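You operate a simulated robot arm through the tools that you are given. There is no shell and no other tool. Be economical: measure what you need, move in short steps, check, and stop when the job is done.

You are at the controls of a simulated robot arm. One attempt, no reset.

JOB
Count the mini trays on the top of the bucket bench, then put as many of the walnuts from the top of the bucket bench on top of the brown sample box with the blue stripe. Take the narrow steel cup and leave it on the top shelf of the steel cart. Take the empty clear tray and leave it on top of the clear cover plate. Shut the silver drawer marked job cards. Take the yellow key and leave it on the shelf over the black bin. Take the grey token from the tool side of the end table and leave it on the low shelf of the end table. Close the packing bench drawer. Take the table weight that says "200 g" from the top of the packing bench and put it on the top of the orange plate. The order is free. Set down upright: narrow steel cup, grey token, table weight.

The check looks at the end state, three seconds after you hand in, the way a careful person would. Anything else that was tipped, shoved, dropped, spilled or broken makes it a failure. Lids that push on must go on centred and level and be pressed home; caps that screw on are set level and turned clockwise until they are tight.

ROBOT AND FRAMES
A 6-joint arm with a two-finger parallel gripper on a trunk, on a base that drives. Base frame: it is fixed to the floor where the robot stands at the start and does not move with it; the origin is under the middle of the robot, x ahead of it, y to its left, z up; the surface under the hand at the start is at about z = 0.86. Readings come in m, degrees, newtons and seconds.
With the tool pointing down near the work surface it reaches from about 0.28 to 0.68 m from the robot's upright axis, wherever it stands. Its first joint turns from -166.0 to 166.0 degrees. Places, roughly: clear cover plate (25x21x4 cm) [0.6, 4, 0.9]; empty clear tray (19x16x7 cm) [0.3, 6.5, 0.9]; grey token [-2.25, 9, 0.75]; low shelf of the end table [-2, 8.9, 0.3]; mini tray [0.75, 0.25, 1]; narrow steel cup (8x15x10 cm) [0.4, -0.7, 0.9]; packing bench drawer [-2.2, 10.2, 0.7]; sample box with the blue stripe [0.75, -0.25, 1]; shelf over the black bin (42x18 cm) [-4.32, 7.58, 1.12]; silver drawer marked job cards [0.2, 8.2, 0.7]; table weight [-2.75, 10.5, 0.75]; top of the orange plate (23x22 cm) [0.6, 7.5, 0.88]; top shelf of the steel cart [0.6, 1.8, 0.9]; walnut (3x3x3 cm) [0.6, -0.4, 0.9]; walnut (4x3x3 cm) [0.5, -0.1, 0.9]; walnut (4x4x3 cm) [0.6, 0.1, 0.9]; yellow key [-2.25, 8.75, 0.75]. Payload 1.57 kg.
The tool frame sits at the grasp point between the pads (the TCP): z along the fingers, y along the line on which they close. The tips reach 0.03 m beyond it. Largest opening 0.11 m; finger width 0.024, thickness 0.012; the body of the gripper, 0.048 by 0.112 m, starts 0.078 m behind the TCP.
Orientation is told as [roll, pitch, yaw] about the base's x, y, z axes, in that order, counted from this pose: with the fingers straight down and closing along the base's y, the tool's x points along the base's -x, its y along +y and its z along -z.

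CONTROLS
- The arm moves only by the tool play_rows. Its argument "plan" is a list of rows, each a list of 6 numbers: the shift along the base's x, y, z in m, then the turn, a rotation vector about the base's x, y, z in degrees. In form: [[tx, ty, tz, rx, ry, rz], ...]. A call has 1 to 10 rows; each row shifts and turns the commanded pose from where the row before left it. "jaw" is the gripper command, from -1 (fully open) to 1 (shut), values between in proportion, set as the call begins (left out, the last holds). Each row takes 0.2 s and may step no farther than 0.05 m and 8.6 degrees from the row before; otherwise, or with a gripper value out of range, the whole call is refused. Where a pose cannot be reached the arm comes as near as it can. A force on the tool above 40 N (or 10 N above the force at the start of the call, whichever is more), or a blocked arm, ends the call early, and 0.2 s more pass. The fingers move at their own pace (about 0.108 m/s each) and stop on an object; they squeeze with about 23 N. The grip force told is the motor's: it shows also when the fingers shut on nothing. Time passes only in rows, and 0.2 s behind the last, so rows that do not move let the fingers close. The reply holds the time, the measured pose of the TCP, the force on the tool along the base axes, the opening and the grip force, in the units named above and with some noise, with the torque about the TCP (base axes, N m) and any sound that the robot's microphone picked up.
- Cameras (640 x 400 px; columns grow to the right, rows downward): "scene" is now at [0.0408, 0.1012, 1.6476]; the picture's right is [-0.53, -0.85, 0.00], its down [-0.69, 0.43, -0.59] and it looks along [0.50, -0.31, -0.81] (base axes); focal length 263 px, centre (320, 200). "wrist" rides on the gripper at [0.07, 0.016, -0.141] in the tool frame; the picture's right is [-0.23, 0.97, 0.00], its down [-0.86, -0.20, -0.48] and it looks along [-0.47, -0.11, 0.88] (tool axes); focal length 222 px, centre (320, 200). There is no depth. A picture from a camera that has moved, and an enlarged one, comes with that camera's place and axes in the base frame and with its lens.
- grab_frame(camera): a new picture of that camera. The clock stands still meanwhile.
- raise_lower(by): slides the trunk up (or, below 0, down) by that many m; the arm and the scene camera ride with it, the base frame stays. It gives what a move gives, with no picture.
- base_move(legs): drives the robot by 1 to 6 legs, each [ahead, left, turn to the left] in m, m and degrees, along the robot's own axes; the way and the turn of a leg run together, so that a leg with both is an arc; at most 1.5 m and 180 degrees a leg. The arm and the cameras ride along, it lands a little off, and it stops where it bumps. It gives what a move gives.
- turn_head(pan, tilt): turns the head with the scene camera to pan (to the left, within 120 degrees either way) and tilt (down, from -29 to 69), counted from straight ahead of the robot. It gives what a move gives.
- inspect(camera, box): a new picture of the part [left, top, right, bottom] of that camera's present view, enlarged. The clock stands still meanwhile.
- sign_off(): hands the job in; it is judged then, once.

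Work in short steps. Places have to be worked out from the pictures, the camera data and where the tool is seen: move nearer, look again, correct. Check each grasp and each placing, and mend what went wrong. You have 483 turns and 228 pictures in all, those below and enlarged ones among them. Open the gripper and draw the arm clear of the work before you hand the job in, unless the task says otherwise.

The tools are called after "Emit:" as a command line: name --pt "numbers of a row" for each row, then --argument value for the rest, lists and objects as JSON in quotes. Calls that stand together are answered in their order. play_rows: Moves the arm, as the interface text tells. Its arguments: {"type":"object","properties":{"plan":{"type":"array"},"jaw":{"type":"number"}},"required":["plan"]} The other tools are called the same way: raise_lower (by) slides the trunk up or down; base_move (legs) drives the base; turn_head (pan, tilt) turns the head that bears the scene camera; grab_frame (camera) takes a picture; inspect (camera, box) takes an enlarged picture of a part of a camera's view; sign_off () hands the job in.

At the start:

```text
time_s: 0.0
tcp_pos: [0.4939, -0.0139, 1.0992]
ee_rot: [0.1, 0.0, 0.0]
wrist_force: [0.2, 0.2, 0.2]
torque: [0.01, 0.0, 0.0]
finger_gap: 0.11
finger_force: 0.0
trunk travel left (down, up): [-0.25, 0.34]
robot x, y, heading: [-0.0005, -0.0016, 0.0]
head pan, tilt: [-32.0, 54.0]
```

scene: 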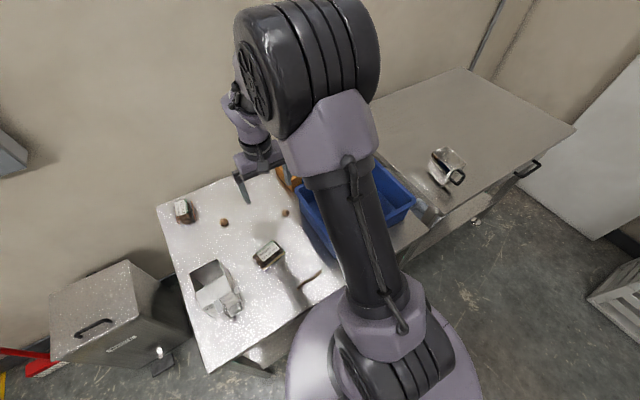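
wrist: 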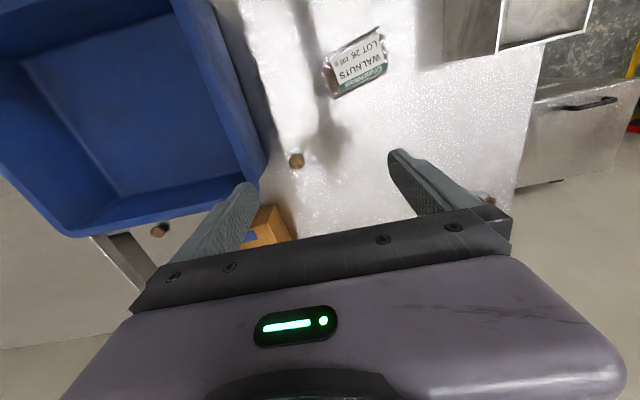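

The first pictures show a bench with a blue bucket, walnuts, and a bag labelled walnuts. I'll look at the bench from several head angles.

Emit:
turn_head --pan 25 --tilt 40

Emit:
grab_frame --camera "scene"

Emit:
turn_head --pan -40 --tilt 40

Emit:
grab_frame --camera "scene"

```text
time_s: 1.3
tcp_pos: [0.494, -0.0137, 1.0983]
ee_rot: [0.0, 0.0, 0.1]
wrist_force: [-0.7, -0.3, -0.2]
torque: [0.02, -0.02, 0.02]
finger_gap: 0.1102
finger_force: 0.0
trunk travel left (down, up): [-0.25, 0.34]
robot x, y, heading: [0.0004, -0.0033, 0.2]
head pan, tilt: [25.0, 40.0]
```

```text
225 pictures are left
camera scene: at [0.0559, 0.1758, 1.6671], right [0.42, -0.91, 0.0], down [-0.58, -0.27, -0.77], along [0.69, 0.32, -0.64], focal length 263 px, centre (320, 200)
```

scene: 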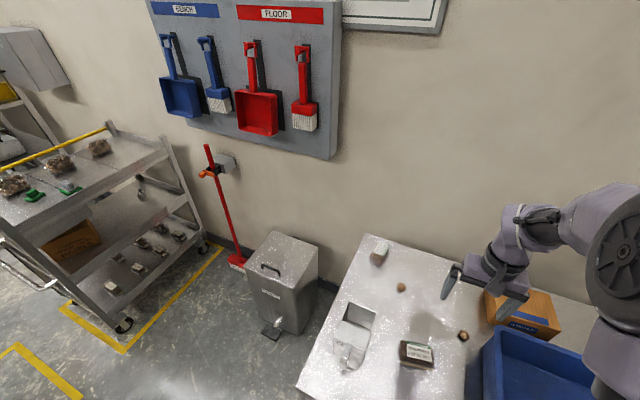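

```text
time_s: 2.6
tcp_pos: [0.4944, -0.0148, 1.1003]
ee_rot: [0.1, 0.0, 0.0]
wrist_force: [0.0, 0.9, 0.8]
torque: [-0.01, -0.01, 0.01]
finger_gap: 0.11
finger_force: 0.0
trunk travel left (down, up): [-0.25, 0.34]
robot x, y, heading: [-0.0006, 0.0019, -0.0]
head pan, tilt: [-40.0, 40.0]
```

```text
224 pictures are left
camera scene: at [0.044, 0.0853, 1.6671], right [-0.64, -0.77, 0.0], down [-0.49, 0.41, -0.77], along [0.59, -0.49, -0.64], focal length 263 px, centre (320, 200)
```

scene: 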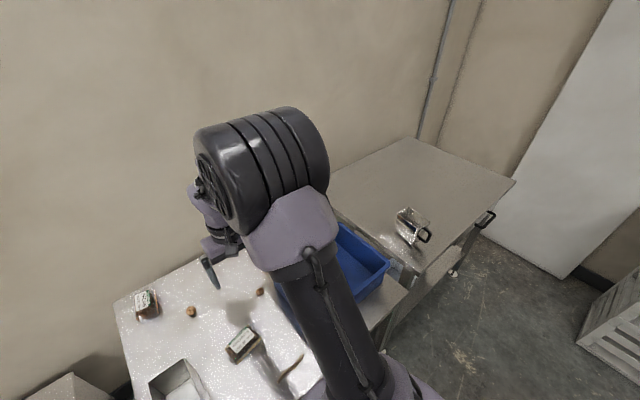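

I'll zoom in on the bench objects to tell what the mini trays are.

Emit:
turn_head --pan 10 --tilt 55

Emit:
grab_frame --camera "scene"

Emit:
inspect --camera "scene" --box '[220, 50, 460, 200]'

Emit:
inspect --camera "wrist" --box '[240, 0, 560, 200]'

```text
time_s: 3.8
tcp_pos: [0.4943, -0.0139, 1.0992]
ee_rot: [0.1, 0.0, 0.1]
wrist_force: [-0.2, -0.8, 0.0]
torque: [0.01, 0.0, 0.0]
finger_gap: 0.1099
finger_force: 0.0
trunk travel left (down, up): [-0.25, 0.34]
robot x, y, heading: [0.0006, 0.0016, 0.0]
head pan, tilt: [10.0, 55.0]
```

```text
223 pictures are left
camera scene: at [0.0498, 0.1524, 1.6464], right [0.17, -0.98, 0.0], down [-0.81, -0.14, -0.57], along [0.57, 0.1, -0.82], focal length 263 px, centre (320, 200)
```

scene: 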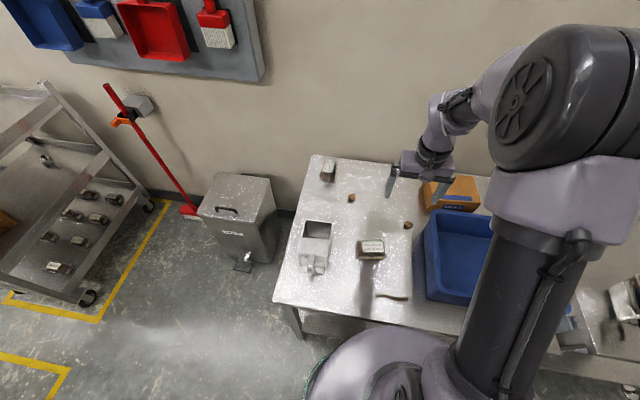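

```text
2.67 times, centred on (340, 125) of scene
camera zoom: at [0.0498, 0.1524, 1.6464], right [0.17, -0.98, 0.0], down [-0.81, -0.14, -0.57], along [0.57, 0.1, -0.82], focal length 700 px, centre (267, 400)
```

zoom: 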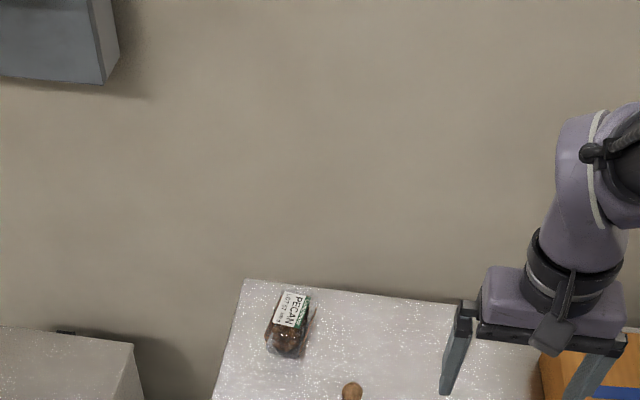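

```text
2.00 times, centred on (400, 100) of wrist
camera zoom: at [0.4245, 0.0018, 1.2407], right [0.23, 0.97, 0.0], down [0.86, -0.2, 0.48], along [0.47, -0.11, -0.88], focal length 444 px, centre (160, 400)
```

zoom: 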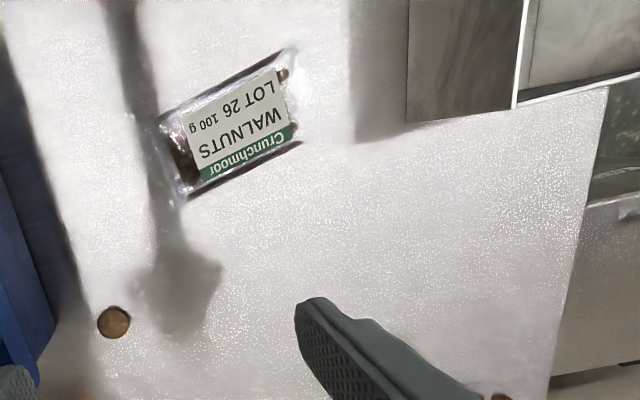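

Mini trays look like the packed nut trays ("walnuts", "pecan"). I must also see the part of the bench behind the bucket, so I move the hand up and right for a wrist look.

Emit:
play_rows --pt "0 -0.03 0.04 0 0 0" --pt "0 -0.05 0.04 0 0 0" --pt "0 -0.05 0.03 0 0 0" --pt "0 -0.05 0 0 0 0" --pt "0 -0.05 0 0 0 0" --pt "0 -0.05 0 0 0 0" --pt "0 0 0 0 0 0"

Emit:
grab_frame --camera "wrist"

Emit:
grab_frame --camera "scene"

```text
refused: row 2 steps farther than a row can; nothing moved
```

```text
220 pictures are left
camera wrist: at [0.4245, 0.0018, 1.2407], right [0.23, 0.97, 0.0], down [0.86, -0.2, 0.48], along [0.47, -0.11, -0.88], focal length 222 px, centre (320, 200)
```

wrist: 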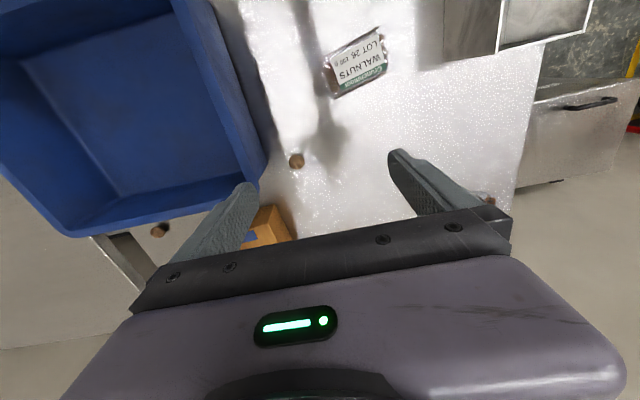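

```text
219 pictures are left
camera scene: at [0.0498, 0.1524, 1.6464], right [0.17, -0.98, 0.0], down [-0.81, -0.14, -0.57], along [0.57, 0.1, -0.82], focal length 263 px, centre (320, 200)
```

scene: 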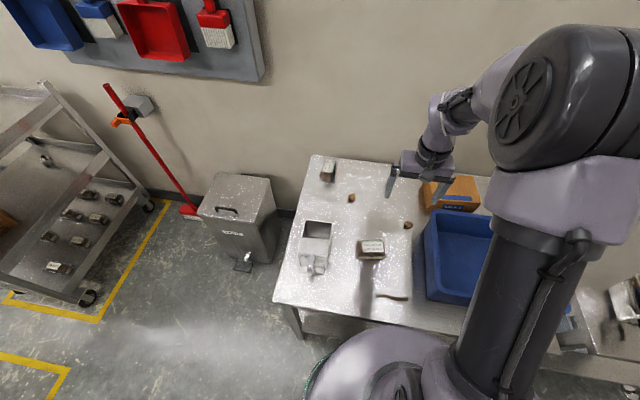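

The step was too long; I repeat it with shorter rows.

Emit:
play_rows --pt "0 -0.02 0.04 0 0 0" --pt "0 -0.02 0.04 0 0 0" --pt "0 -0.03 0.03 0 0 0" --pt "0 -0.05 0 0 0 0" --pt "0 -0.05 0 0 0 0" --pt "0 -0.05 0 0 0 0" --pt "0 0 0 0 0 0"

Emit:
grab_frame --camera "wrist"

```text
time_s: 5.4
tcp_pos: [0.4952, -0.2342, 1.2083]
ee_rot: [0.0, 0.0, 0.1]
wrist_force: [0.0, 0.1, 0.0]
torque: [-0.03, 0.01, -0.01]
finger_gap: 0.1101
finger_force: 0.1
trunk travel left (down, up): [-0.25, 0.34]
robot x, y, heading: [-0.0009, -0.0009, -0.1]
head pan, tilt: [10.0, 55.0]
```

```text
218 pictures are left
camera wrist: at [0.4255, -0.2178, 1.3508], right [0.23, 0.97, 0.0], down [0.86, -0.2, 0.48], along [0.47, -0.11, -0.88], focal length 222 px, centre (320, 200)
```

wrist: 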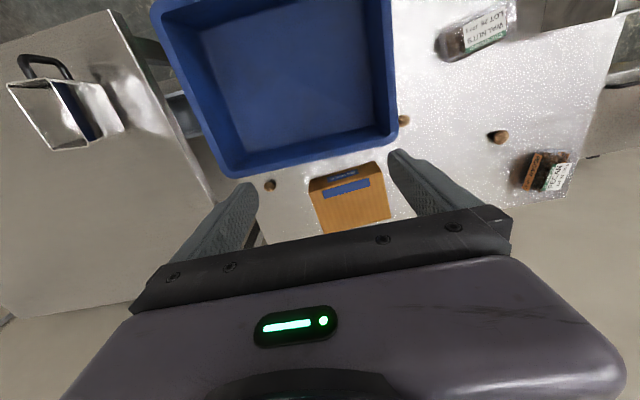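

The whole back half is now visible: 3 walnuts, the sample box and two packs. I zoom to read the packs.

Emit:
inspect --camera "wrist" --box '[400, 0, 640, 150]'

Emit:
inspect --camera "wrist" --box '[480, 130, 600, 205]'

Emit:
inspect --camera "scene" --box '[270, 140, 470, 320]'

```text
2.67 times, centred on (520, 75) of wrist
camera zoom: at [0.4255, -0.2178, 1.3508], right [0.23, 0.97, 0.0], down [0.86, -0.2, 0.48], along [0.47, -0.11, -0.88], focal length 592 px, centre (-213, 533)
```

zoom: 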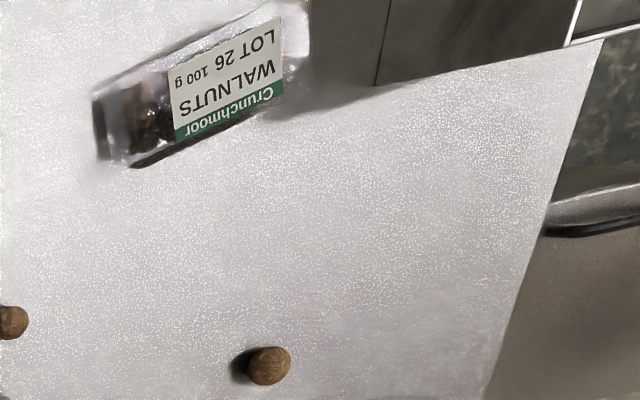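

```text
5.33 times, centred on (540, 168) of wrist
camera zoom: at [0.4255, -0.2178, 1.3508], right [0.23, 0.97, 0.0], down [0.86, -0.2, 0.48], along [0.47, -0.11, -0.88], focal length 1185 px, centre (-853, 373)
```

zoom: 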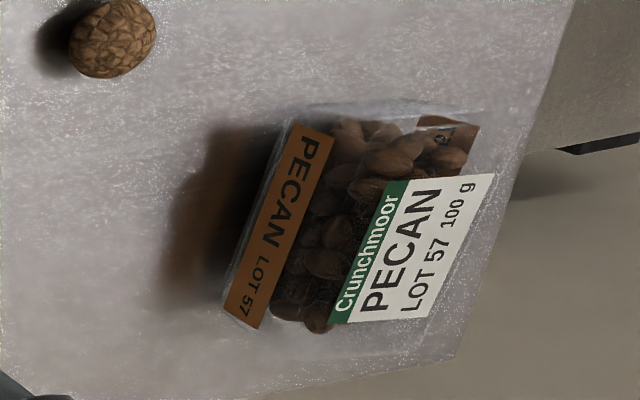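

```text
2.22 times, centred on (370, 230) of scene
camera zoom: at [0.0496, 0.1532, 1.6463], right [0.17, -0.98, 0.0], down [-0.81, -0.14, -0.57], along [0.56, 0.1, -0.82], focal length 584 px, centre (209, 133)
```

zoom: 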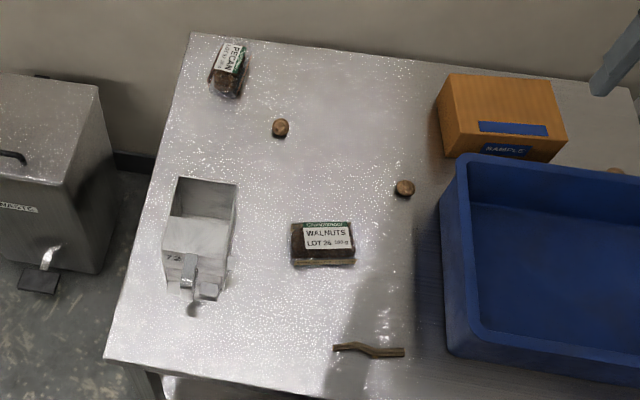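

There are two nut mini trays, so I expect to move two walnuts. Now I zoom in on the sample box to find its top.

Emit:
inspect --camera "wrist" --box '[250, 100, 430, 230]'

Emit:
inspect --camera "scene" --box '[400, 150, 500, 230]'

```text
3.08 times, centred on (340, 165) of wrist
camera zoom: at [0.4255, -0.2178, 1.3508], right [0.23, 0.97, 0.0], down [0.86, -0.2, 0.48], along [0.47, -0.11, -0.88], focal length 684 px, centre (258, 308)
```

zoom: 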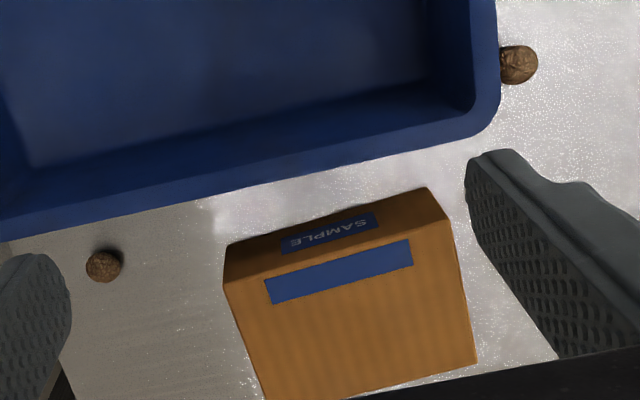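

```text
5.00 times, centred on (450, 190) of scene
camera zoom: at [0.0496, 0.1532, 1.6463], right [0.17, -0.98, 0.0], down [-0.81, -0.14, -0.57], along [0.56, 0.1, -0.82], focal length 1314 px, centre (-330, 250)
```

zoom: 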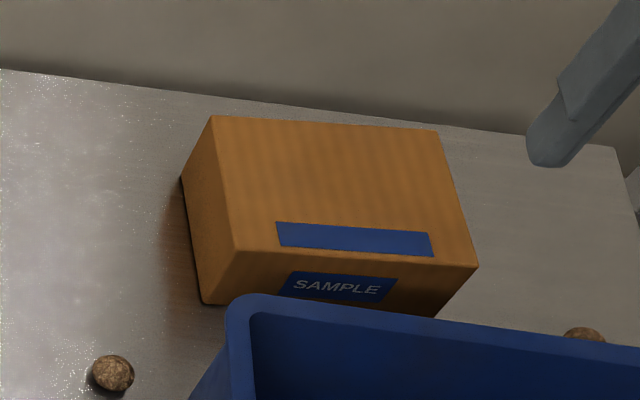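

Walnut centres estimate to about [0.613,-0.382], [0.537,-0.069], [0.616,0.126]; box top ≈ z 0.918 centred near [0.69,-0.21]. I start with the walnut at [0.616,0.126], hovering over it first.

Emit:
play_rows --pt "0.013 0.04 -0.02 0 0 0" --pt "0.013 0.04 -0.02 0 0 0" --pt "0.013 0.04 -0.02 0 0 0" --pt "0.013 0.04 -0.02 0 0 0" --pt "0.013 0.04 -0.02 0 0 0" --pt "0.013 0.04 -0.02 0 0 0" --pt "0.013 0.04 -0.02 0 0 0" --pt "0.013 0.04 -0.02 0 0 0" --pt "0.017 0.04 -0.018 0 0 0" --pt "0 0 -0.03 0 0 0" --jaw -0.3

Emit:
grab_frame --camera "wrist"

```text
time_s: 7.6
tcp_pos: [0.6158, 0.1267, 1.0018]
ee_rot: [0.1, 0.0, 0.0]
wrist_force: [-0.6, -0.8, 0.0]
torque: [0.01, 0.04, 0.01]
finger_gap: 0.0713
finger_force: 0.1
trunk travel left (down, up): [-0.25, 0.34]
robot x, y, heading: [-0.0009, 0.0006, 0.1]
head pan, tilt: [10.0, 55.0]
```

```text
212 pictures are left
camera wrist: at [0.5466, 0.143, 1.1434], right [0.23, 0.97, 0.0], down [0.85, -0.2, 0.48], along [0.47, -0.11, -0.88], focal length 222 px, centre (320, 200)
```

wrist: 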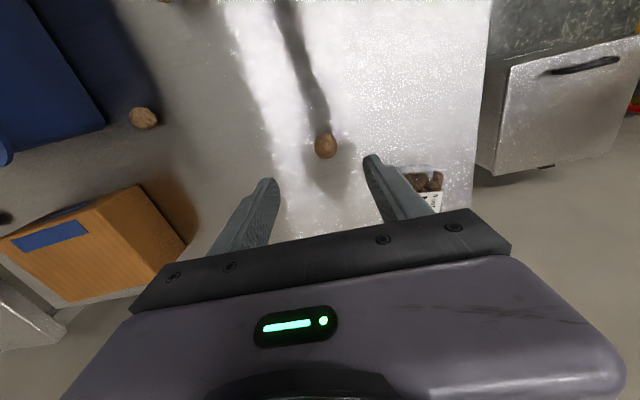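

Walnut re-measured at ≈[0.617,0.132]; I trim and descend.

Emit:
play_rows --pt "0.001 0.005 -0.04 0 0 0" --pt "0 0 -0.035 0 0 0" --pt "0 0 -0.02 0 0 0" --pt "0 0 -0.012 0 0 0" --pt "0 0 0 0 0 0"

Emit:
grab_frame --camera "wrist"

```text
time_s: 8.8
tcp_pos: [0.6162, 0.1309, 0.8942]
ee_rot: [0.1, 0.1, 0.0]
wrist_force: [-0.2, -0.3, -0.9]
torque: [0.02, -0.01, -0.02]
finger_gap: 0.0716
finger_force: 0.1
trunk travel left (down, up): [-0.25, 0.34]
robot x, y, heading: [0.0004, -0.0003, 0.2]
head pan, tilt: [10.0, 55.0]
```

```text
211 pictures are left
camera wrist: at [0.5467, 0.1475, 1.0361], right [0.23, 0.97, 0.0], down [0.86, -0.2, 0.48], along [0.47, -0.11, -0.88], focal length 222 px, centre (320, 200)
```

wrist: 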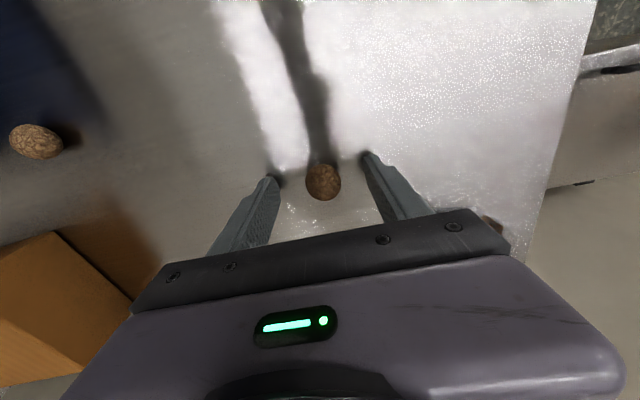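

Walnut sits between the pads; I close and lift.

Emit:
play_rows --pt "0 0 0 0 0 0" --pt "0 0 0 0 0 0" --pt "0 0 0 0 0 0" --jaw 1

Emit:
play_rows --pt "0 0 0.03 0 0 0" --pt "-0.03 0 0.04 0 0 0" --pt "-0.04 -0.01 0.02 0 0 0" --pt "-0.04 -0.02 0.02 0 0 0" --pt "0 -0.04 0.02 0 0 0" --pt "0 -0.04 0 0 0 0"

Emit:
grab_frame --camera "wrist"

```text
time_s: 9.6
tcp_pos: [0.6163, 0.1319, 0.8952]
ee_rot: [0.0, 0.0, -0.1]
wrist_force: [1.1, -0.4, 0.2]
torque: [-0.01, -0.02, 0.0]
finger_gap: 0.0289
finger_force: 22.7
trunk travel left (down, up): [-0.25, 0.34]
robot x, y, heading: [-0.0006, -0.0004, -0.0]
head pan, tilt: [10.0, 55.0]
```

```text
time_s: 11.0
tcp_pos: [0.5073, 0.0209, 1.0235]
ee_rot: [0.1, 0.0, 0.1]
wrist_force: [1.2, 0.2, 0.1]
torque: [0.02, 0.02, -0.01]
finger_gap: 0.0287
finger_force: 22.6
trunk travel left (down, up): [-0.25, 0.34]
robot x, y, heading: [-0.0003, 0.0002, -0.2]
head pan, tilt: [10.0, 55.0]
```

```text
210 pictures are left
camera wrist: at [0.4389, 0.0364, 1.1659], right [0.23, 0.97, 0.0], down [0.86, -0.2, 0.48], along [0.47, -0.11, -0.88], focal length 222 px, centre (320, 200)
```

wrist: 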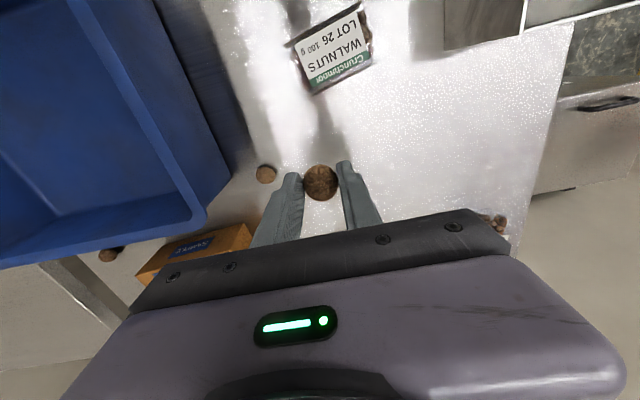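

Walnut held (gap 29 mm). I raise the hand and drive 0.2 m right so the box is within reach.

Emit:
play_rows --pt "0 0 0.04 0 0 0" --pt "0 0 0.04 0 0 0"

Emit:
base_move --legs '[[0, -0.2, 0]]'

Emit:
grab_frame --camera "wrist"

```text
time_s: 11.6
tcp_pos: [0.5031, 0.0248, 1.1038]
ee_rot: [0.1, 0.0, 0.2]
wrist_force: [0.4, -0.5, 0.6]
torque: [-0.05, 0.0, 0.01]
finger_gap: 0.0289
finger_force: 23.8
trunk travel left (down, up): [-0.25, 0.34]
robot x, y, heading: [-0.0006, -0.0006, 0.1]
head pan, tilt: [10.0, 55.0]
```

```text
time_s: 13.2
tcp_pos: [0.5048, -0.1773, 1.1017]
ee_rot: [0.1, 0.0, -0.4]
wrist_force: [0.5, 0.2, 0.1]
torque: [0.06, -0.02, 0.02]
finger_gap: 0.0289
finger_force: 22.8
trunk travel left (down, up): [-0.25, 0.34]
robot x, y, heading: [-0.0005, -0.1946, -0.2]
head pan, tilt: [10.0, 55.0]
```

```text
209 pictures are left
camera wrist: at [0.4352, -0.1601, 1.2442], right [0.23, 0.97, 0.0], down [0.85, -0.21, 0.48], along [0.47, -0.11, -0.88], focal length 222 px, centre (320, 200)
```

wrist: 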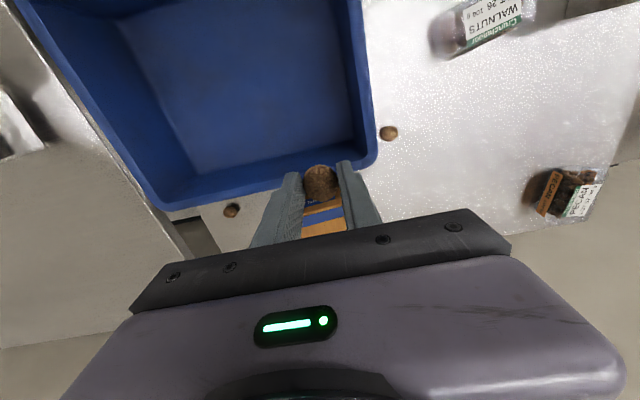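

Moving over the box front-left part at about [0.675,-0.17].

Emit:
play_rows --pt "0.045 0 0 0 0 0" --pt "0.045 0.003 0 0 0 0" --pt "0.045 0.004 -0.01 0 0 0" --pt "0.035 0 -0.03 0 0 0" --pt "0 0 0 0 0 0"

Emit:
grab_frame --camera "wrist"

```text
time_s: 14.4
tcp_pos: [0.6737, -0.1669, 1.0637]
ee_rot: [0.1, 0.0, -0.4]
wrist_force: [-0.2, -0.5, -0.1]
torque: [0.01, -0.02, 0.04]
finger_gap: 0.0288
finger_force: 22.7
trunk travel left (down, up): [-0.25, 0.34]
robot x, y, heading: [0.0023, -0.1952, -0.5]
head pan, tilt: [10.0, 55.0]
```

```text
208 pictures are left
camera wrist: at [0.604, -0.1509, 1.2058], right [0.23, 0.97, 0.0], down [0.85, -0.21, 0.48], along [0.47, -0.11, -0.88], focal length 222 px, centre (320, 200)
```

wrist: 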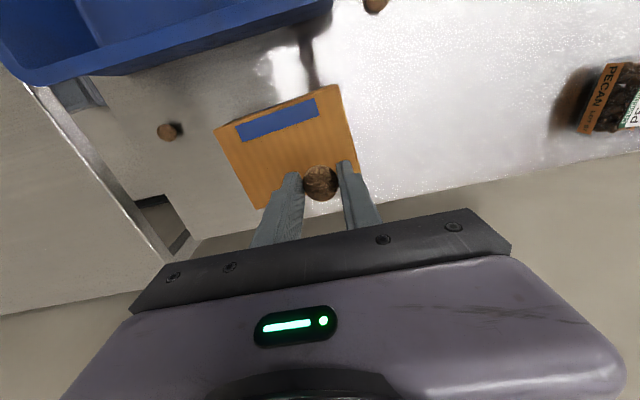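

The box top is confirmed (corners [0.616,-0.131], [0.627,-0.29], [0.746,-0.273]). I nudge slightly back and lower gently to z≈0.957.

Emit:
play_rows --pt "0.006 -0.002 -0.04 0 0 0" --pt "0 0 -0.04 0 0 0" --pt "0 0 -0.016 0 0 0" --pt "0 0 -0.008 0 0 0" --pt "0 0 -0.003 0 0 0" --pt "0 0 0 0 0 0"

Emit:
inspect --camera "scene" --box '[280, 100, 480, 225]'

```text
time_s: 15.9
tcp_pos: [0.6806, -0.1706, 0.9606]
ee_rot: [0.0, -0.4, -0.3]
wrist_force: [-3.3, -0.9, 13.3]
torque: [-0.15, 0.23, -0.07]
finger_gap: 0.0287
finger_force: 23.1
trunk travel left (down, up): [-0.25, 0.34]
robot x, y, heading: [-0.0002, -0.1958, -0.5]
head pan, tilt: [10.0, 55.0]
stopped in row 6: the force on the tool passed its limit at 41 N (the readings are from after the stop); the commanded pose is now the measured one
```

```text
3.20 times, centred on (380, 162) of scene
camera zoom: at [0.0478, -0.0445, 1.6463], right [0.17, -0.99, 0.0], down [-0.81, -0.14, -0.57], along [0.57, 0.1, -0.82], focal length 841 px, centre (128, 320)
```

zoom: 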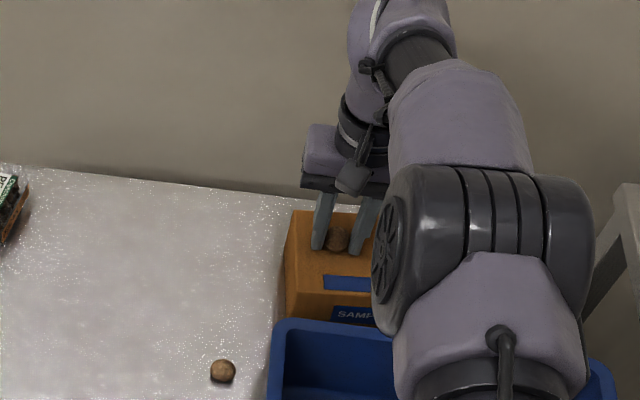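

Contact with the box top at z 0.9606. I open a little, then lift straight up.

Emit:
play_rows --pt "0 0 0 0 0 0" --pt "0 0 0 0 0 0" --pt "0 0 0 0 0 0" --jaw 0.1

Emit:
play_rows --pt "0 0 0.03 0 0 0" --pt "0 0 0.04 0 0 0" --pt "0 0 0.04 0 0 0" --pt "0 0 0 0 0 0"

Emit:
grab_frame --camera "wrist"

```text
time_s: 16.7
tcp_pos: [0.6813, -0.1683, 0.9605]
ee_rot: [0.1, -0.5, -0.3]
wrist_force: [3.8, 10.0, 22.8]
torque: [0.16, 0.13, -0.06]
finger_gap: 0.0446
finger_force: 0.1
trunk travel left (down, up): [-0.25, 0.34]
robot x, y, heading: [-0.0013, -0.1974, -0.6]
head pan, tilt: [10.0, 55.0]
```

```text
time_s: 17.7
tcp_pos: [0.6827, -0.1698, 1.0708]
ee_rot: [0.1, -0.3, -0.4]
wrist_force: [0.0, -0.5, 0.7]
torque: [0.01, 0.01, 0.03]
finger_gap: 0.0494
finger_force: 0.0
trunk travel left (down, up): [-0.25, 0.34]
robot x, y, heading: [0.0009, -0.1977, -0.6]
head pan, tilt: [10.0, 55.0]
```

```text
206 pictures are left
camera wrist: at [0.6125, -0.153, 1.2115], right [0.23, 0.97, 0.0], down [0.85, -0.21, 0.48], along [0.47, -0.11, -0.88], focal length 222 px, centre (320, 200)
```

wrist: 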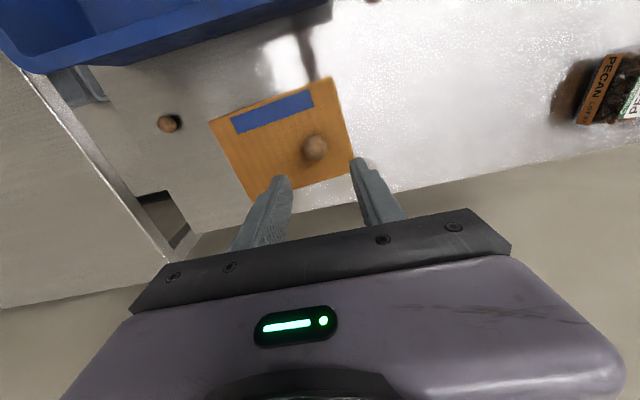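

Walnut 1 rests on the box (top ≈ 0.93). Next walnut is at ≈[0.618,-0.378]; moving above it.

Emit:
play_rows --pt "-0.012 -0.04 0 0 0 0" --pt "-0.012 -0.042 0 0 0 0" --pt "-0.014 -0.042 0 0 0 0" --pt "-0.014 -0.042 0 0 0 0" --pt "-0.013 -0.042 -0.02 0 0 0" --pt "0 0 -0.04 0 0 0" --pt "0 0 0 0 0 0" --jaw -0.3

Emit:
grab_frame --camera "wrist"

```text
time_s: 19.3
tcp_pos: [0.6136, -0.3762, 1.0075]
ee_rot: [0.2, -0.4, -0.4]
wrist_force: [0.7, -0.5, -0.3]
torque: [-0.03, -0.01, 0.01]
finger_gap: 0.0713
finger_force: 0.2
trunk travel left (down, up): [-0.25, 0.34]
robot x, y, heading: [-0.0017, -0.1963, -0.3]
head pan, tilt: [10.0, 55.0]
```

```text
205 pictures are left
camera wrist: at [0.5433, -0.3601, 1.149], right [0.23, 0.97, 0.0], down [0.85, -0.21, 0.48], along [0.47, -0.11, -0.88], focal length 222 px, centre (320, 200)
```

wrist: 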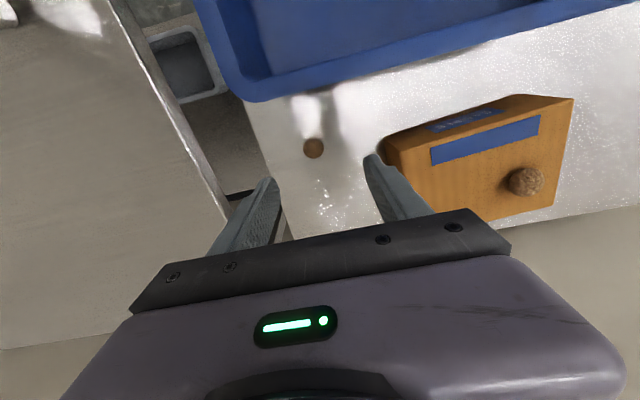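

Walnut at ≈[0.616,-0.385]. Trim and descend, then grip.

Emit:
play_rows --pt "0.003 -0.009 -0.03 0 0 0" --pt "0 0 -0.04 0 0 0" --pt "0 0 -0.03 0 0 0" --pt "0 0 -0.012 0 0 0" --pt "0 0 0 0 0 0"

Emit:
play_rows --pt "0 0 0 0 0 0" --pt "0 0 0 0 0 0" --pt "0 0 0 0 0 0" --jaw 1

Emit:
grab_frame --camera "wrist"

```text
time_s: 20.5
tcp_pos: [0.6187, -0.3868, 0.8975]
ee_rot: [0.0, -0.3, -0.3]
wrist_force: [0.7, 0.7, 0.2]
torque: [0.0, -0.01, -0.02]
finger_gap: 0.0716
finger_force: 0.1
trunk travel left (down, up): [-0.25, 0.34]
robot x, y, heading: [-0.0007, -0.1961, -0.8]
head pan, tilt: [10.0, 55.0]
```

```text
time_s: 21.3
tcp_pos: [0.6196, -0.3872, 0.8973]
ee_rot: [0.1, -0.3, -0.4]
wrist_force: [-0.1, -0.2, 0.5]
torque: [0.02, -0.02, 0.0]
finger_gap: 0.0244
finger_force: 23.0
trunk travel left (down, up): [-0.25, 0.34]
robot x, y, heading: [0.0004, -0.1954, -0.3]
head pan, tilt: [10.0, 55.0]
```

```text
204 pictures are left
camera wrist: at [0.5495, -0.3703, 1.0387], right [0.23, 0.97, 0.0], down [0.85, -0.21, 0.48], along [0.47, -0.11, -0.88], focal length 222 px, centre (320, 200)
```

wrist: 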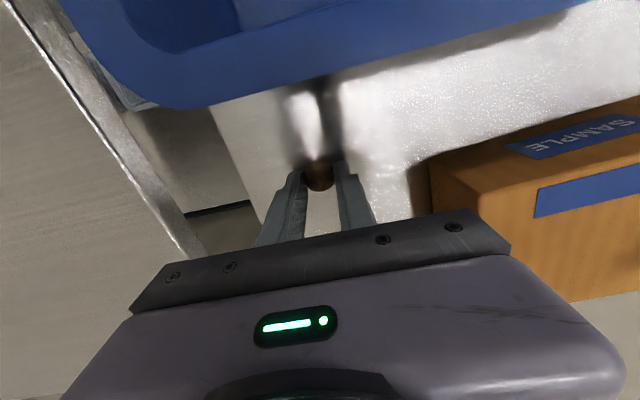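

Held (24 mm). Lift and carry to the box at about [0.675,-0.242].

Emit:
play_rows --pt "0 0 0.04 0 0 0" --pt "0 0 0.04 0 0 0" --pt "0 0 0.04 0 0 0" --pt "0.015 0.04 0.02 0 0 0" --pt "0.02 0.04 0 0 0 0" --pt "0.01 0.04 0 0 0 0" --pt "0.01 0.024 0 0 0 0" --pt "0 0 0 0 0 0"

Emit:
grab_frame --camera "wrist"

```text
time_s: 23.1
tcp_pos: [0.6738, -0.2425, 1.038]
ee_rot: [0.1, -0.4, -0.3]
wrist_force: [0.1, 0.1, 0.1]
torque: [-0.03, 0.01, 0.0]
finger_gap: 0.0241
finger_force: 22.9
trunk travel left (down, up): [-0.25, 0.34]
robot x, y, heading: [0.0006, -0.199, -0.1]
head pan, tilt: [10.0, 55.0]
```

```text
203 pictures are left
camera wrist: at [0.6041, -0.2262, 1.1789], right [0.23, 0.97, 0.0], down [0.85, -0.21, 0.48], along [0.47, -0.11, -0.88], focal length 222 px, centre (320, 200)
```

wrist: 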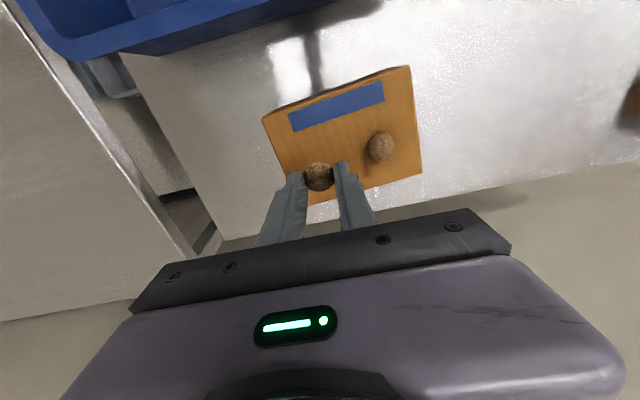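

Clear of walnut 1. Lower to ~0.969 in small steps.

Emit:
play_rows --pt "0 0 -0.04 0 0 0" --pt "0 0 -0.02 0 0 0" --pt "0 0 -0.006 0 0 0" --pt "0 0 -0.003 0 0 0" --pt "0 0 0 0 0 0"

```text
time_s: 24.3
tcp_pos: [0.675, -0.2419, 0.967]
ee_rot: [0.1, -0.4, -0.4]
wrist_force: [0.6, 1.5, 4.0]
torque: [0.03, -0.03, 0.01]
finger_gap: 0.0241
finger_force: 23.2
trunk travel left (down, up): [-0.25, 0.34]
robot x, y, heading: [0.0006, -0.1994, -0.3]
head pan, tilt: [10.0, 55.0]
```

Light contact (4 N). Release and lift.

Emit:
play_rows --pt "0 0 0 0 0 0" --pt "0 0 0 0 0 0" --jaw 0.25

Emit:
play_rows --pt "0 0 0.03 0 0 0" --pt "0 0 0.04 0 0 0" --pt "0 0 0.04 0 0 0" --pt "-0.04 0 0.02 0 0 0" --pt "-0.04 0 0.02 0 0 0" --pt "-0.04 0 0 0 0 0"

Emit:
grab_frame --camera "wrist"

```text
time_s: 24.9
tcp_pos: [0.6752, -0.2433, 0.9667]
ee_rot: [0.0, -0.4, -0.3]
wrist_force: [1.0, -0.3, -0.3]
torque: [-0.02, -0.01, -0.03]
finger_gap: 0.0412
finger_force: 0.0
trunk travel left (down, up): [-0.25, 0.34]
robot x, y, heading: [-0.0006, -0.1966, -0.2]
head pan, tilt: [10.0, 55.0]
```

```text
time_s: 26.3
tcp_pos: [0.5534, -0.2438, 1.1188]
ee_rot: [0.1, -0.4, -0.3]
wrist_force: [0.0, 1.0, 0.1]
torque: [0.01, -0.01, -0.01]
finger_gap: 0.0413
finger_force: 0.0
trunk travel left (down, up): [-0.25, 0.34]
robot x, y, heading: [0.0029, -0.1985, 0.0]
head pan, tilt: [10.0, 55.0]
```

```text
202 pictures are left
camera wrist: at [0.4835, -0.2268, 1.2588], right [0.23, 0.97, 0.0], down [0.85, -0.21, 0.48], along [0.47, -0.11, -0.87], focal length 222 px, centre (320, 200)
```

wrist: 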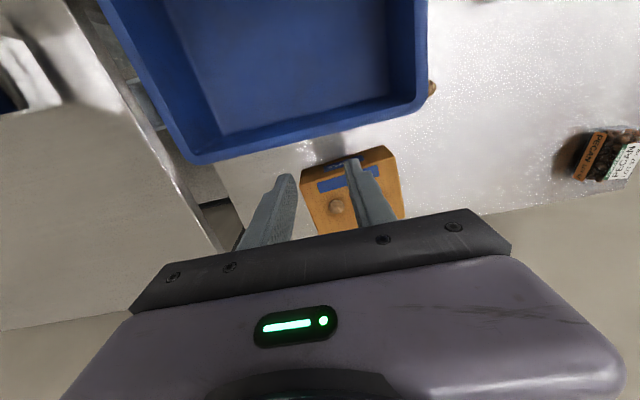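

Walnut placed. Now I look at the box with the scene camera and move on toward the steel cup on the right table.

Emit:
inspect --camera "scene" --box '[280, 100, 480, 225]'

Emit:
base_move --legs '[[0, -0.35, 0]]'

Emit:
turn_head --pan 10 --tilt 50

Emit:
grab_frame --camera "scene"

Emit:
grab_frame --camera "wrist"

```text
3.20 times, centred on (380, 162) of scene
camera zoom: at [0.0489, -0.0442, 1.6465], right [0.17, -0.99, 0.0], down [-0.81, -0.14, -0.57], along [0.57, 0.1, -0.82], focal length 841 px, centre (128, 320)
```

zoom: 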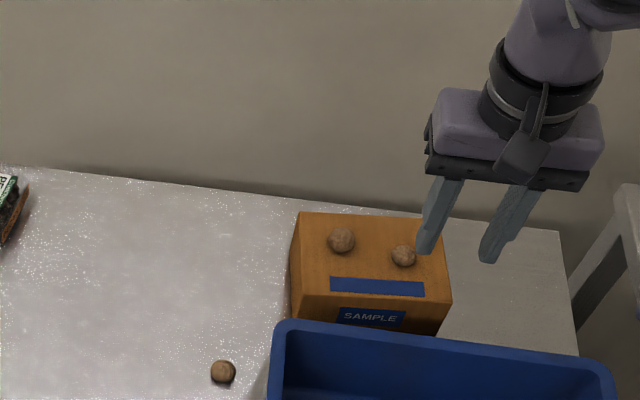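

```text
time_s: 28.5
tcp_pos: [0.5497, -0.5881, 1.1172]
ee_rot: [0.1, -0.3, -1.0]
wrist_force: [0.0, -0.5, -0.4]
torque: [0.02, 0.01, -0.01]
finger_gap: 0.0415
finger_force: 0.0
trunk travel left (down, up): [-0.25, 0.34]
robot x, y, heading: [-0.0053, -0.5341, -0.8]
head pan, tilt: [10.0, 55.0]
```

```text
time_s: 29.2
tcp_pos: [0.5507, -0.5873, 1.1161]
ee_rot: [0.1, -0.3, -1.0]
wrist_force: [0.6, 0.0, 0.4]
torque: [-0.02, 0.02, 0.02]
finger_gap: 0.0413
finger_force: 0.1
trunk travel left (down, up): [-0.25, 0.34]
robot x, y, heading: [-0.0065, -0.5333, -1.0]
head pan, tilt: [10.0, 50.0]
```

```text
200 pictures are left
camera scene: at [0.0526, -0.3813, 1.6529], right [0.16, -0.99, 0.0], down [-0.76, -0.12, -0.64], along [0.63, 0.1, -0.77], focal length 263 px, centre (320, 200)
```

scene: 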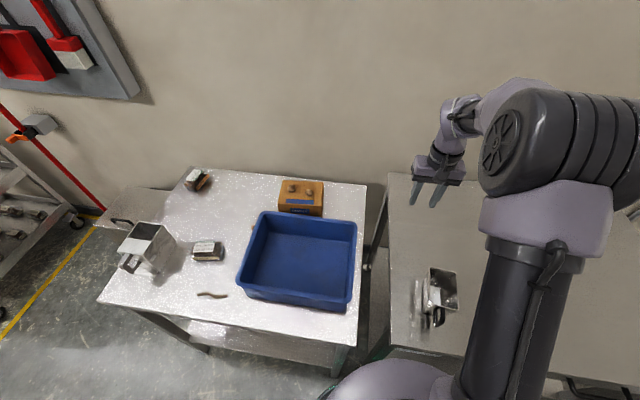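

```text
199 pictures are left
camera wrist: at [0.4806, -0.5694, 1.2581], right [0.24, 0.97, 0.0], down [0.85, -0.21, 0.48], along [0.47, -0.12, -0.88], focal length 222 px, centre (320, 200)
```

wrist: 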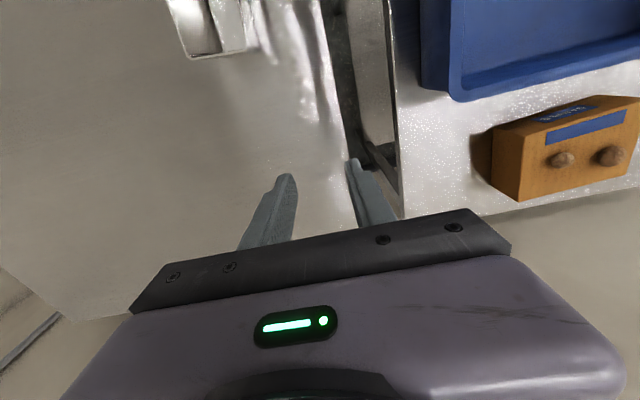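

Whole bench seen: two mini trays, two walnuts on the box — done. Now a closer look at the cup.

Emit:
inspect --camera "scene" --box '[380, 240, 500, 340]'

Emit:
base_move --legs '[[-0.1, -0.15, 0]]'

Emit:
grab_frame --camera "wrist"

Emit:
grab_frame --camera "scene"

```text
4.00 times, centred on (440, 290) of scene
camera zoom: at [0.0526, -0.3813, 1.6529], right [0.16, -0.99, 0.0], down [-0.76, -0.12, -0.64], along [0.63, 0.1, -0.77], focal length 1051 px, centre (-160, -160)
```

zoom: 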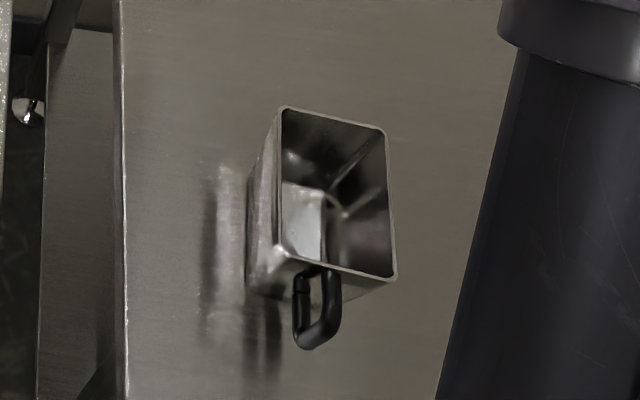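

```text
time_s: 30.7
tcp_pos: [0.4487, -0.7351, 1.117]
ee_rot: [-0.1, -0.4, -1.0]
wrist_force: [-0.6, -0.3, 0.7]
torque: [-0.01, -0.05, 0.01]
finger_gap: 0.041
finger_force: 0.1
trunk travel left (down, up): [-0.25, 0.34]
robot x, y, heading: [-0.1087, -0.6822, -1.0]
head pan, tilt: [10.0, 50.0]
```

```text
197 pictures are left
camera wrist: at [0.3781, -0.7171, 1.2583], right [0.24, 0.97, 0.0], down [0.85, -0.21, 0.48], along [0.47, -0.12, -0.88], focal length 222 px, centre (320, 200)
```

wrist: 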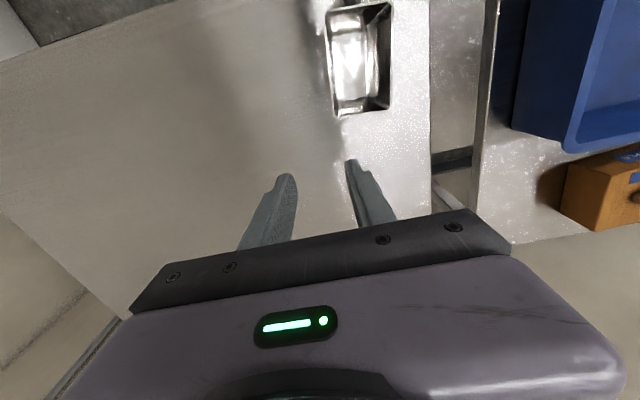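

```text
196 pictures are left
camera scene: at [-0.0499, -0.5292, 1.653], right [0.16, -0.99, 0.0], down [-0.76, -0.12, -0.64], along [0.64, 0.1, -0.77], focal length 263 px, centre (320, 200)
```

scene: 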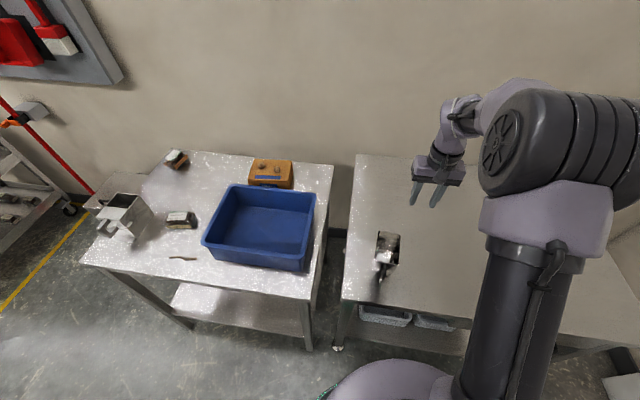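

Cup rim worked out: centre ≈[0.376,-0.668], rim z≈0.96, width ≈66 mm, yawed about -6.6°. I open fully and hover above with matching yaw.

Emit:
play_rows --pt "-0.03 0.03 0 0 0 -3" --pt "-0.03 0.025 0 0 0 -2.6" --pt "-0.013 0.012 -0.02 0 0 0" --pt "0 0 -0.03 0 0 0" --pt "0 0 0 0 0 0" --jaw -1

Emit:
grab_frame --camera "wrist"

Emit:
inspect --camera "scene" --box '[320, 150, 480, 300]'

```text
time_s: 31.9
tcp_pos: [0.3734, -0.6683, 1.07]
ee_rot: [0.1, -0.3, -6.6]
wrist_force: [0.5, 0.1, 0.3]
torque: [0.0, 0.01, 0.01]
finger_gap: 0.1099
finger_force: 0.1
trunk travel left (down, up): [-0.25, 0.34]
robot x, y, heading: [-0.105, -0.6803, -1.0]
head pan, tilt: [10.0, 50.0]
```

```text
195 pictures are left
camera wrist: at [0.3065, -0.644, 1.2111], right [0.34, 0.94, 0.0], down [0.82, -0.3, 0.48], along [0.46, -0.16, -0.88], focal length 222 px, centre (320, 200)
```

wrist: 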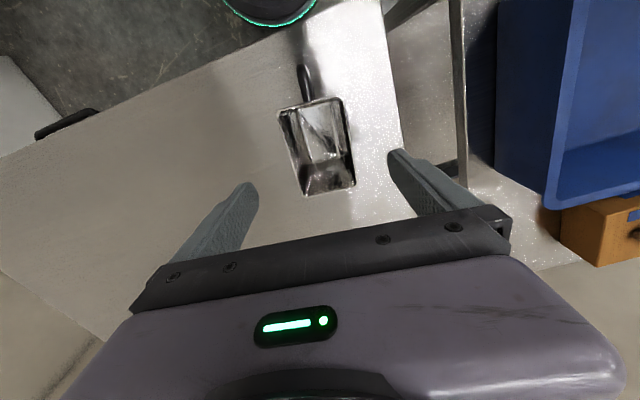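

```text
2.67 times, centred on (400, 225) of scene
camera zoom: at [-0.0496, -0.5282, 1.6529], right [0.16, -0.99, 0.0], down [-0.76, -0.12, -0.64], along [0.64, 0.1, -0.77], focal length 700 px, centre (107, 133)
```

zoom: 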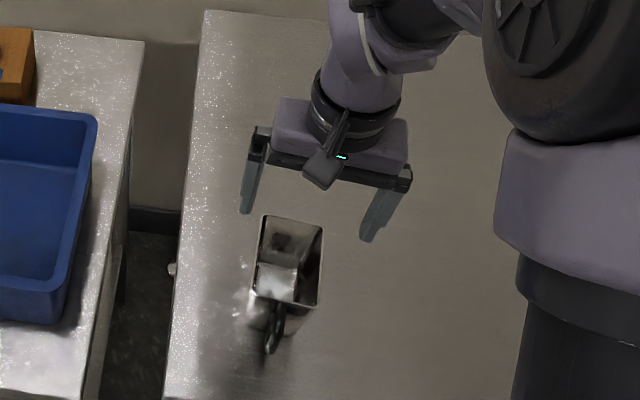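

Cup centre re-measures at [0.374,-0.668], aligned. Descend to z 0.93 and grip.

Emit:
play_rows --pt "0 0 -0.045 0 0 0" --pt "0 0 -0.045 0 0 0" --pt "0 0 -0.03 0 0 0" --pt "0 0 -0.02 0 0 0" --pt "0 0 0 0 0 0"

Emit:
play_rows --pt "0 0 0 0 0 0" --pt "0 0 0 0 0 0" --pt "0 0 0 0 0 0" --jaw 1

Emit:
play_rows --pt "0 0 0.02 0 0 0" --pt "0 0 0.04 0 0 0" --pt "0 0 0.04 0 0 0" --pt "0 0 0.04 0 0 0" --pt "0 0 0 0 0 0"

Emit:
grab_frame --camera "wrist"

Emit:
inspect --camera "scene" --box '[320, 150, 480, 300]'

```text
time_s: 33.1
tcp_pos: [0.375, -0.6655, 0.9259]
ee_rot: [0.1, -0.5, -6.6]
wrist_force: [-0.1, -0.4, -0.3]
torque: [0.02, 0.0, 0.01]
finger_gap: 0.1099
finger_force: 0.2
trunk travel left (down, up): [-0.25, 0.34]
robot x, y, heading: [-0.109, -0.6824, -1.0]
head pan, tilt: [10.0, 50.0]
```

```text
time_s: 33.9
tcp_pos: [0.3752, -0.666, 0.9264]
ee_rot: [0.1, -0.3, -6.6]
wrist_force: [-0.1, 0.0, -0.1]
torque: [0.03, -0.12, -0.04]
finger_gap: 0.0745
finger_force: 23.3
trunk travel left (down, up): [-0.25, 0.34]
robot x, y, heading: [-0.1081, -0.6805, -0.9]
head pan, tilt: [10.0, 50.0]
```

```text
time_s: 35.1
tcp_pos: [0.3769, -0.6652, 1.0671]
ee_rot: [0.1, -0.2, -6.6]
wrist_force: [0.0, -0.2, -3.5]
torque: [0.03, -0.02, 0.01]
finger_gap: 0.0744
finger_force: 23.4
trunk travel left (down, up): [-0.25, 0.34]
robot x, y, heading: [-0.1062, -0.684, -0.9]
head pan, tilt: [10.0, 50.0]
```

```text
193 pictures are left
camera wrist: at [0.3087, -0.6413, 1.2083], right [0.34, 0.94, 0.0], down [0.82, -0.3, 0.48], along [0.46, -0.16, -0.88], focal length 222 px, centre (320, 200)
```

wrist: 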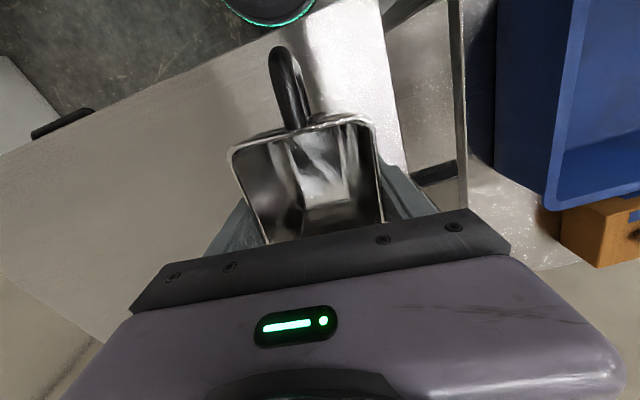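

```text
2.67 times, centred on (400, 225) of scene
camera zoom: at [-0.0484, -0.5282, 1.6528], right [0.16, -0.99, 0.0], down [-0.76, -0.12, -0.64], along [0.63, 0.1, -0.77], focal length 700 px, centre (107, 133)
```

zoom: 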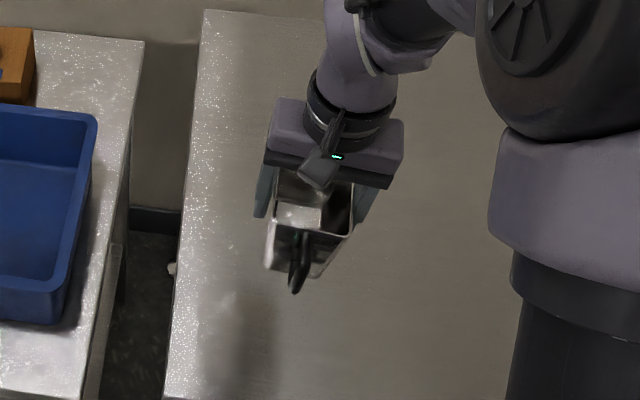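

Cup held upright (gap 74 mm). I back off and drive left along the benches toward the steel cart.

Emit:
base_move --legs '[[-0.35, 0, 1], [0, 1.0, 0], [0, 1.0, 0]]'

Emit:
turn_head --pan 20 --tilt 35

Emit:
grab_frame --camera "scene"

```text
time_s: 46.9
tcp_pos: [-0.0065, 1.368, 1.0674]
ee_rot: [0.0, -0.3, -3.2]
wrist_force: [-0.4, 0.1, -2.9]
torque: [0.0, -0.04, -0.03]
finger_gap: 0.0747
finger_force: 23.5
trunk travel left (down, up): [-0.25, 0.34]
robot x, y, heading: [-0.4866, 1.3235, 2.5]
head pan, tilt: [10.0, 50.0]
```

```text
time_s: 47.7
tcp_pos: [-0.007, 1.368, 1.0673]
ee_rot: [0.2, -0.3, -3.2]
wrist_force: [-0.6, 0.2, -3.1]
torque: [0.0, -0.05, 0.0]
finger_gap: 0.0749
finger_force: 23.0
trunk travel left (down, up): [-0.25, 0.34]
robot x, y, heading: [-0.4881, 1.3217, 2.3]
head pan, tilt: [20.0, 35.0]
```

```text
191 pictures are left
camera scene: at [-0.4328, 1.4969, 1.6745], right [0.38, -0.93, 0.0], down [-0.53, -0.22, -0.82], along [0.76, 0.31, -0.57], focal length 263 px, centre (320, 200)
```

scene: 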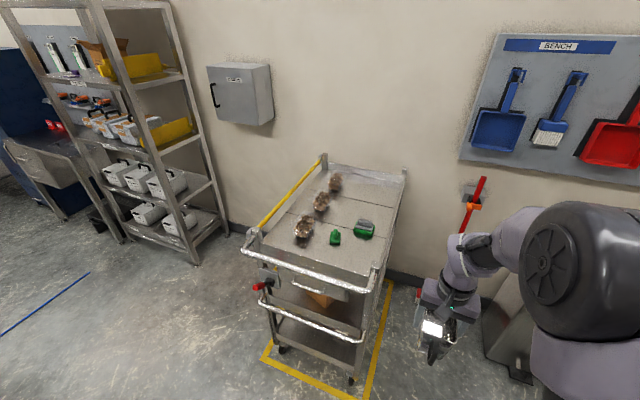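

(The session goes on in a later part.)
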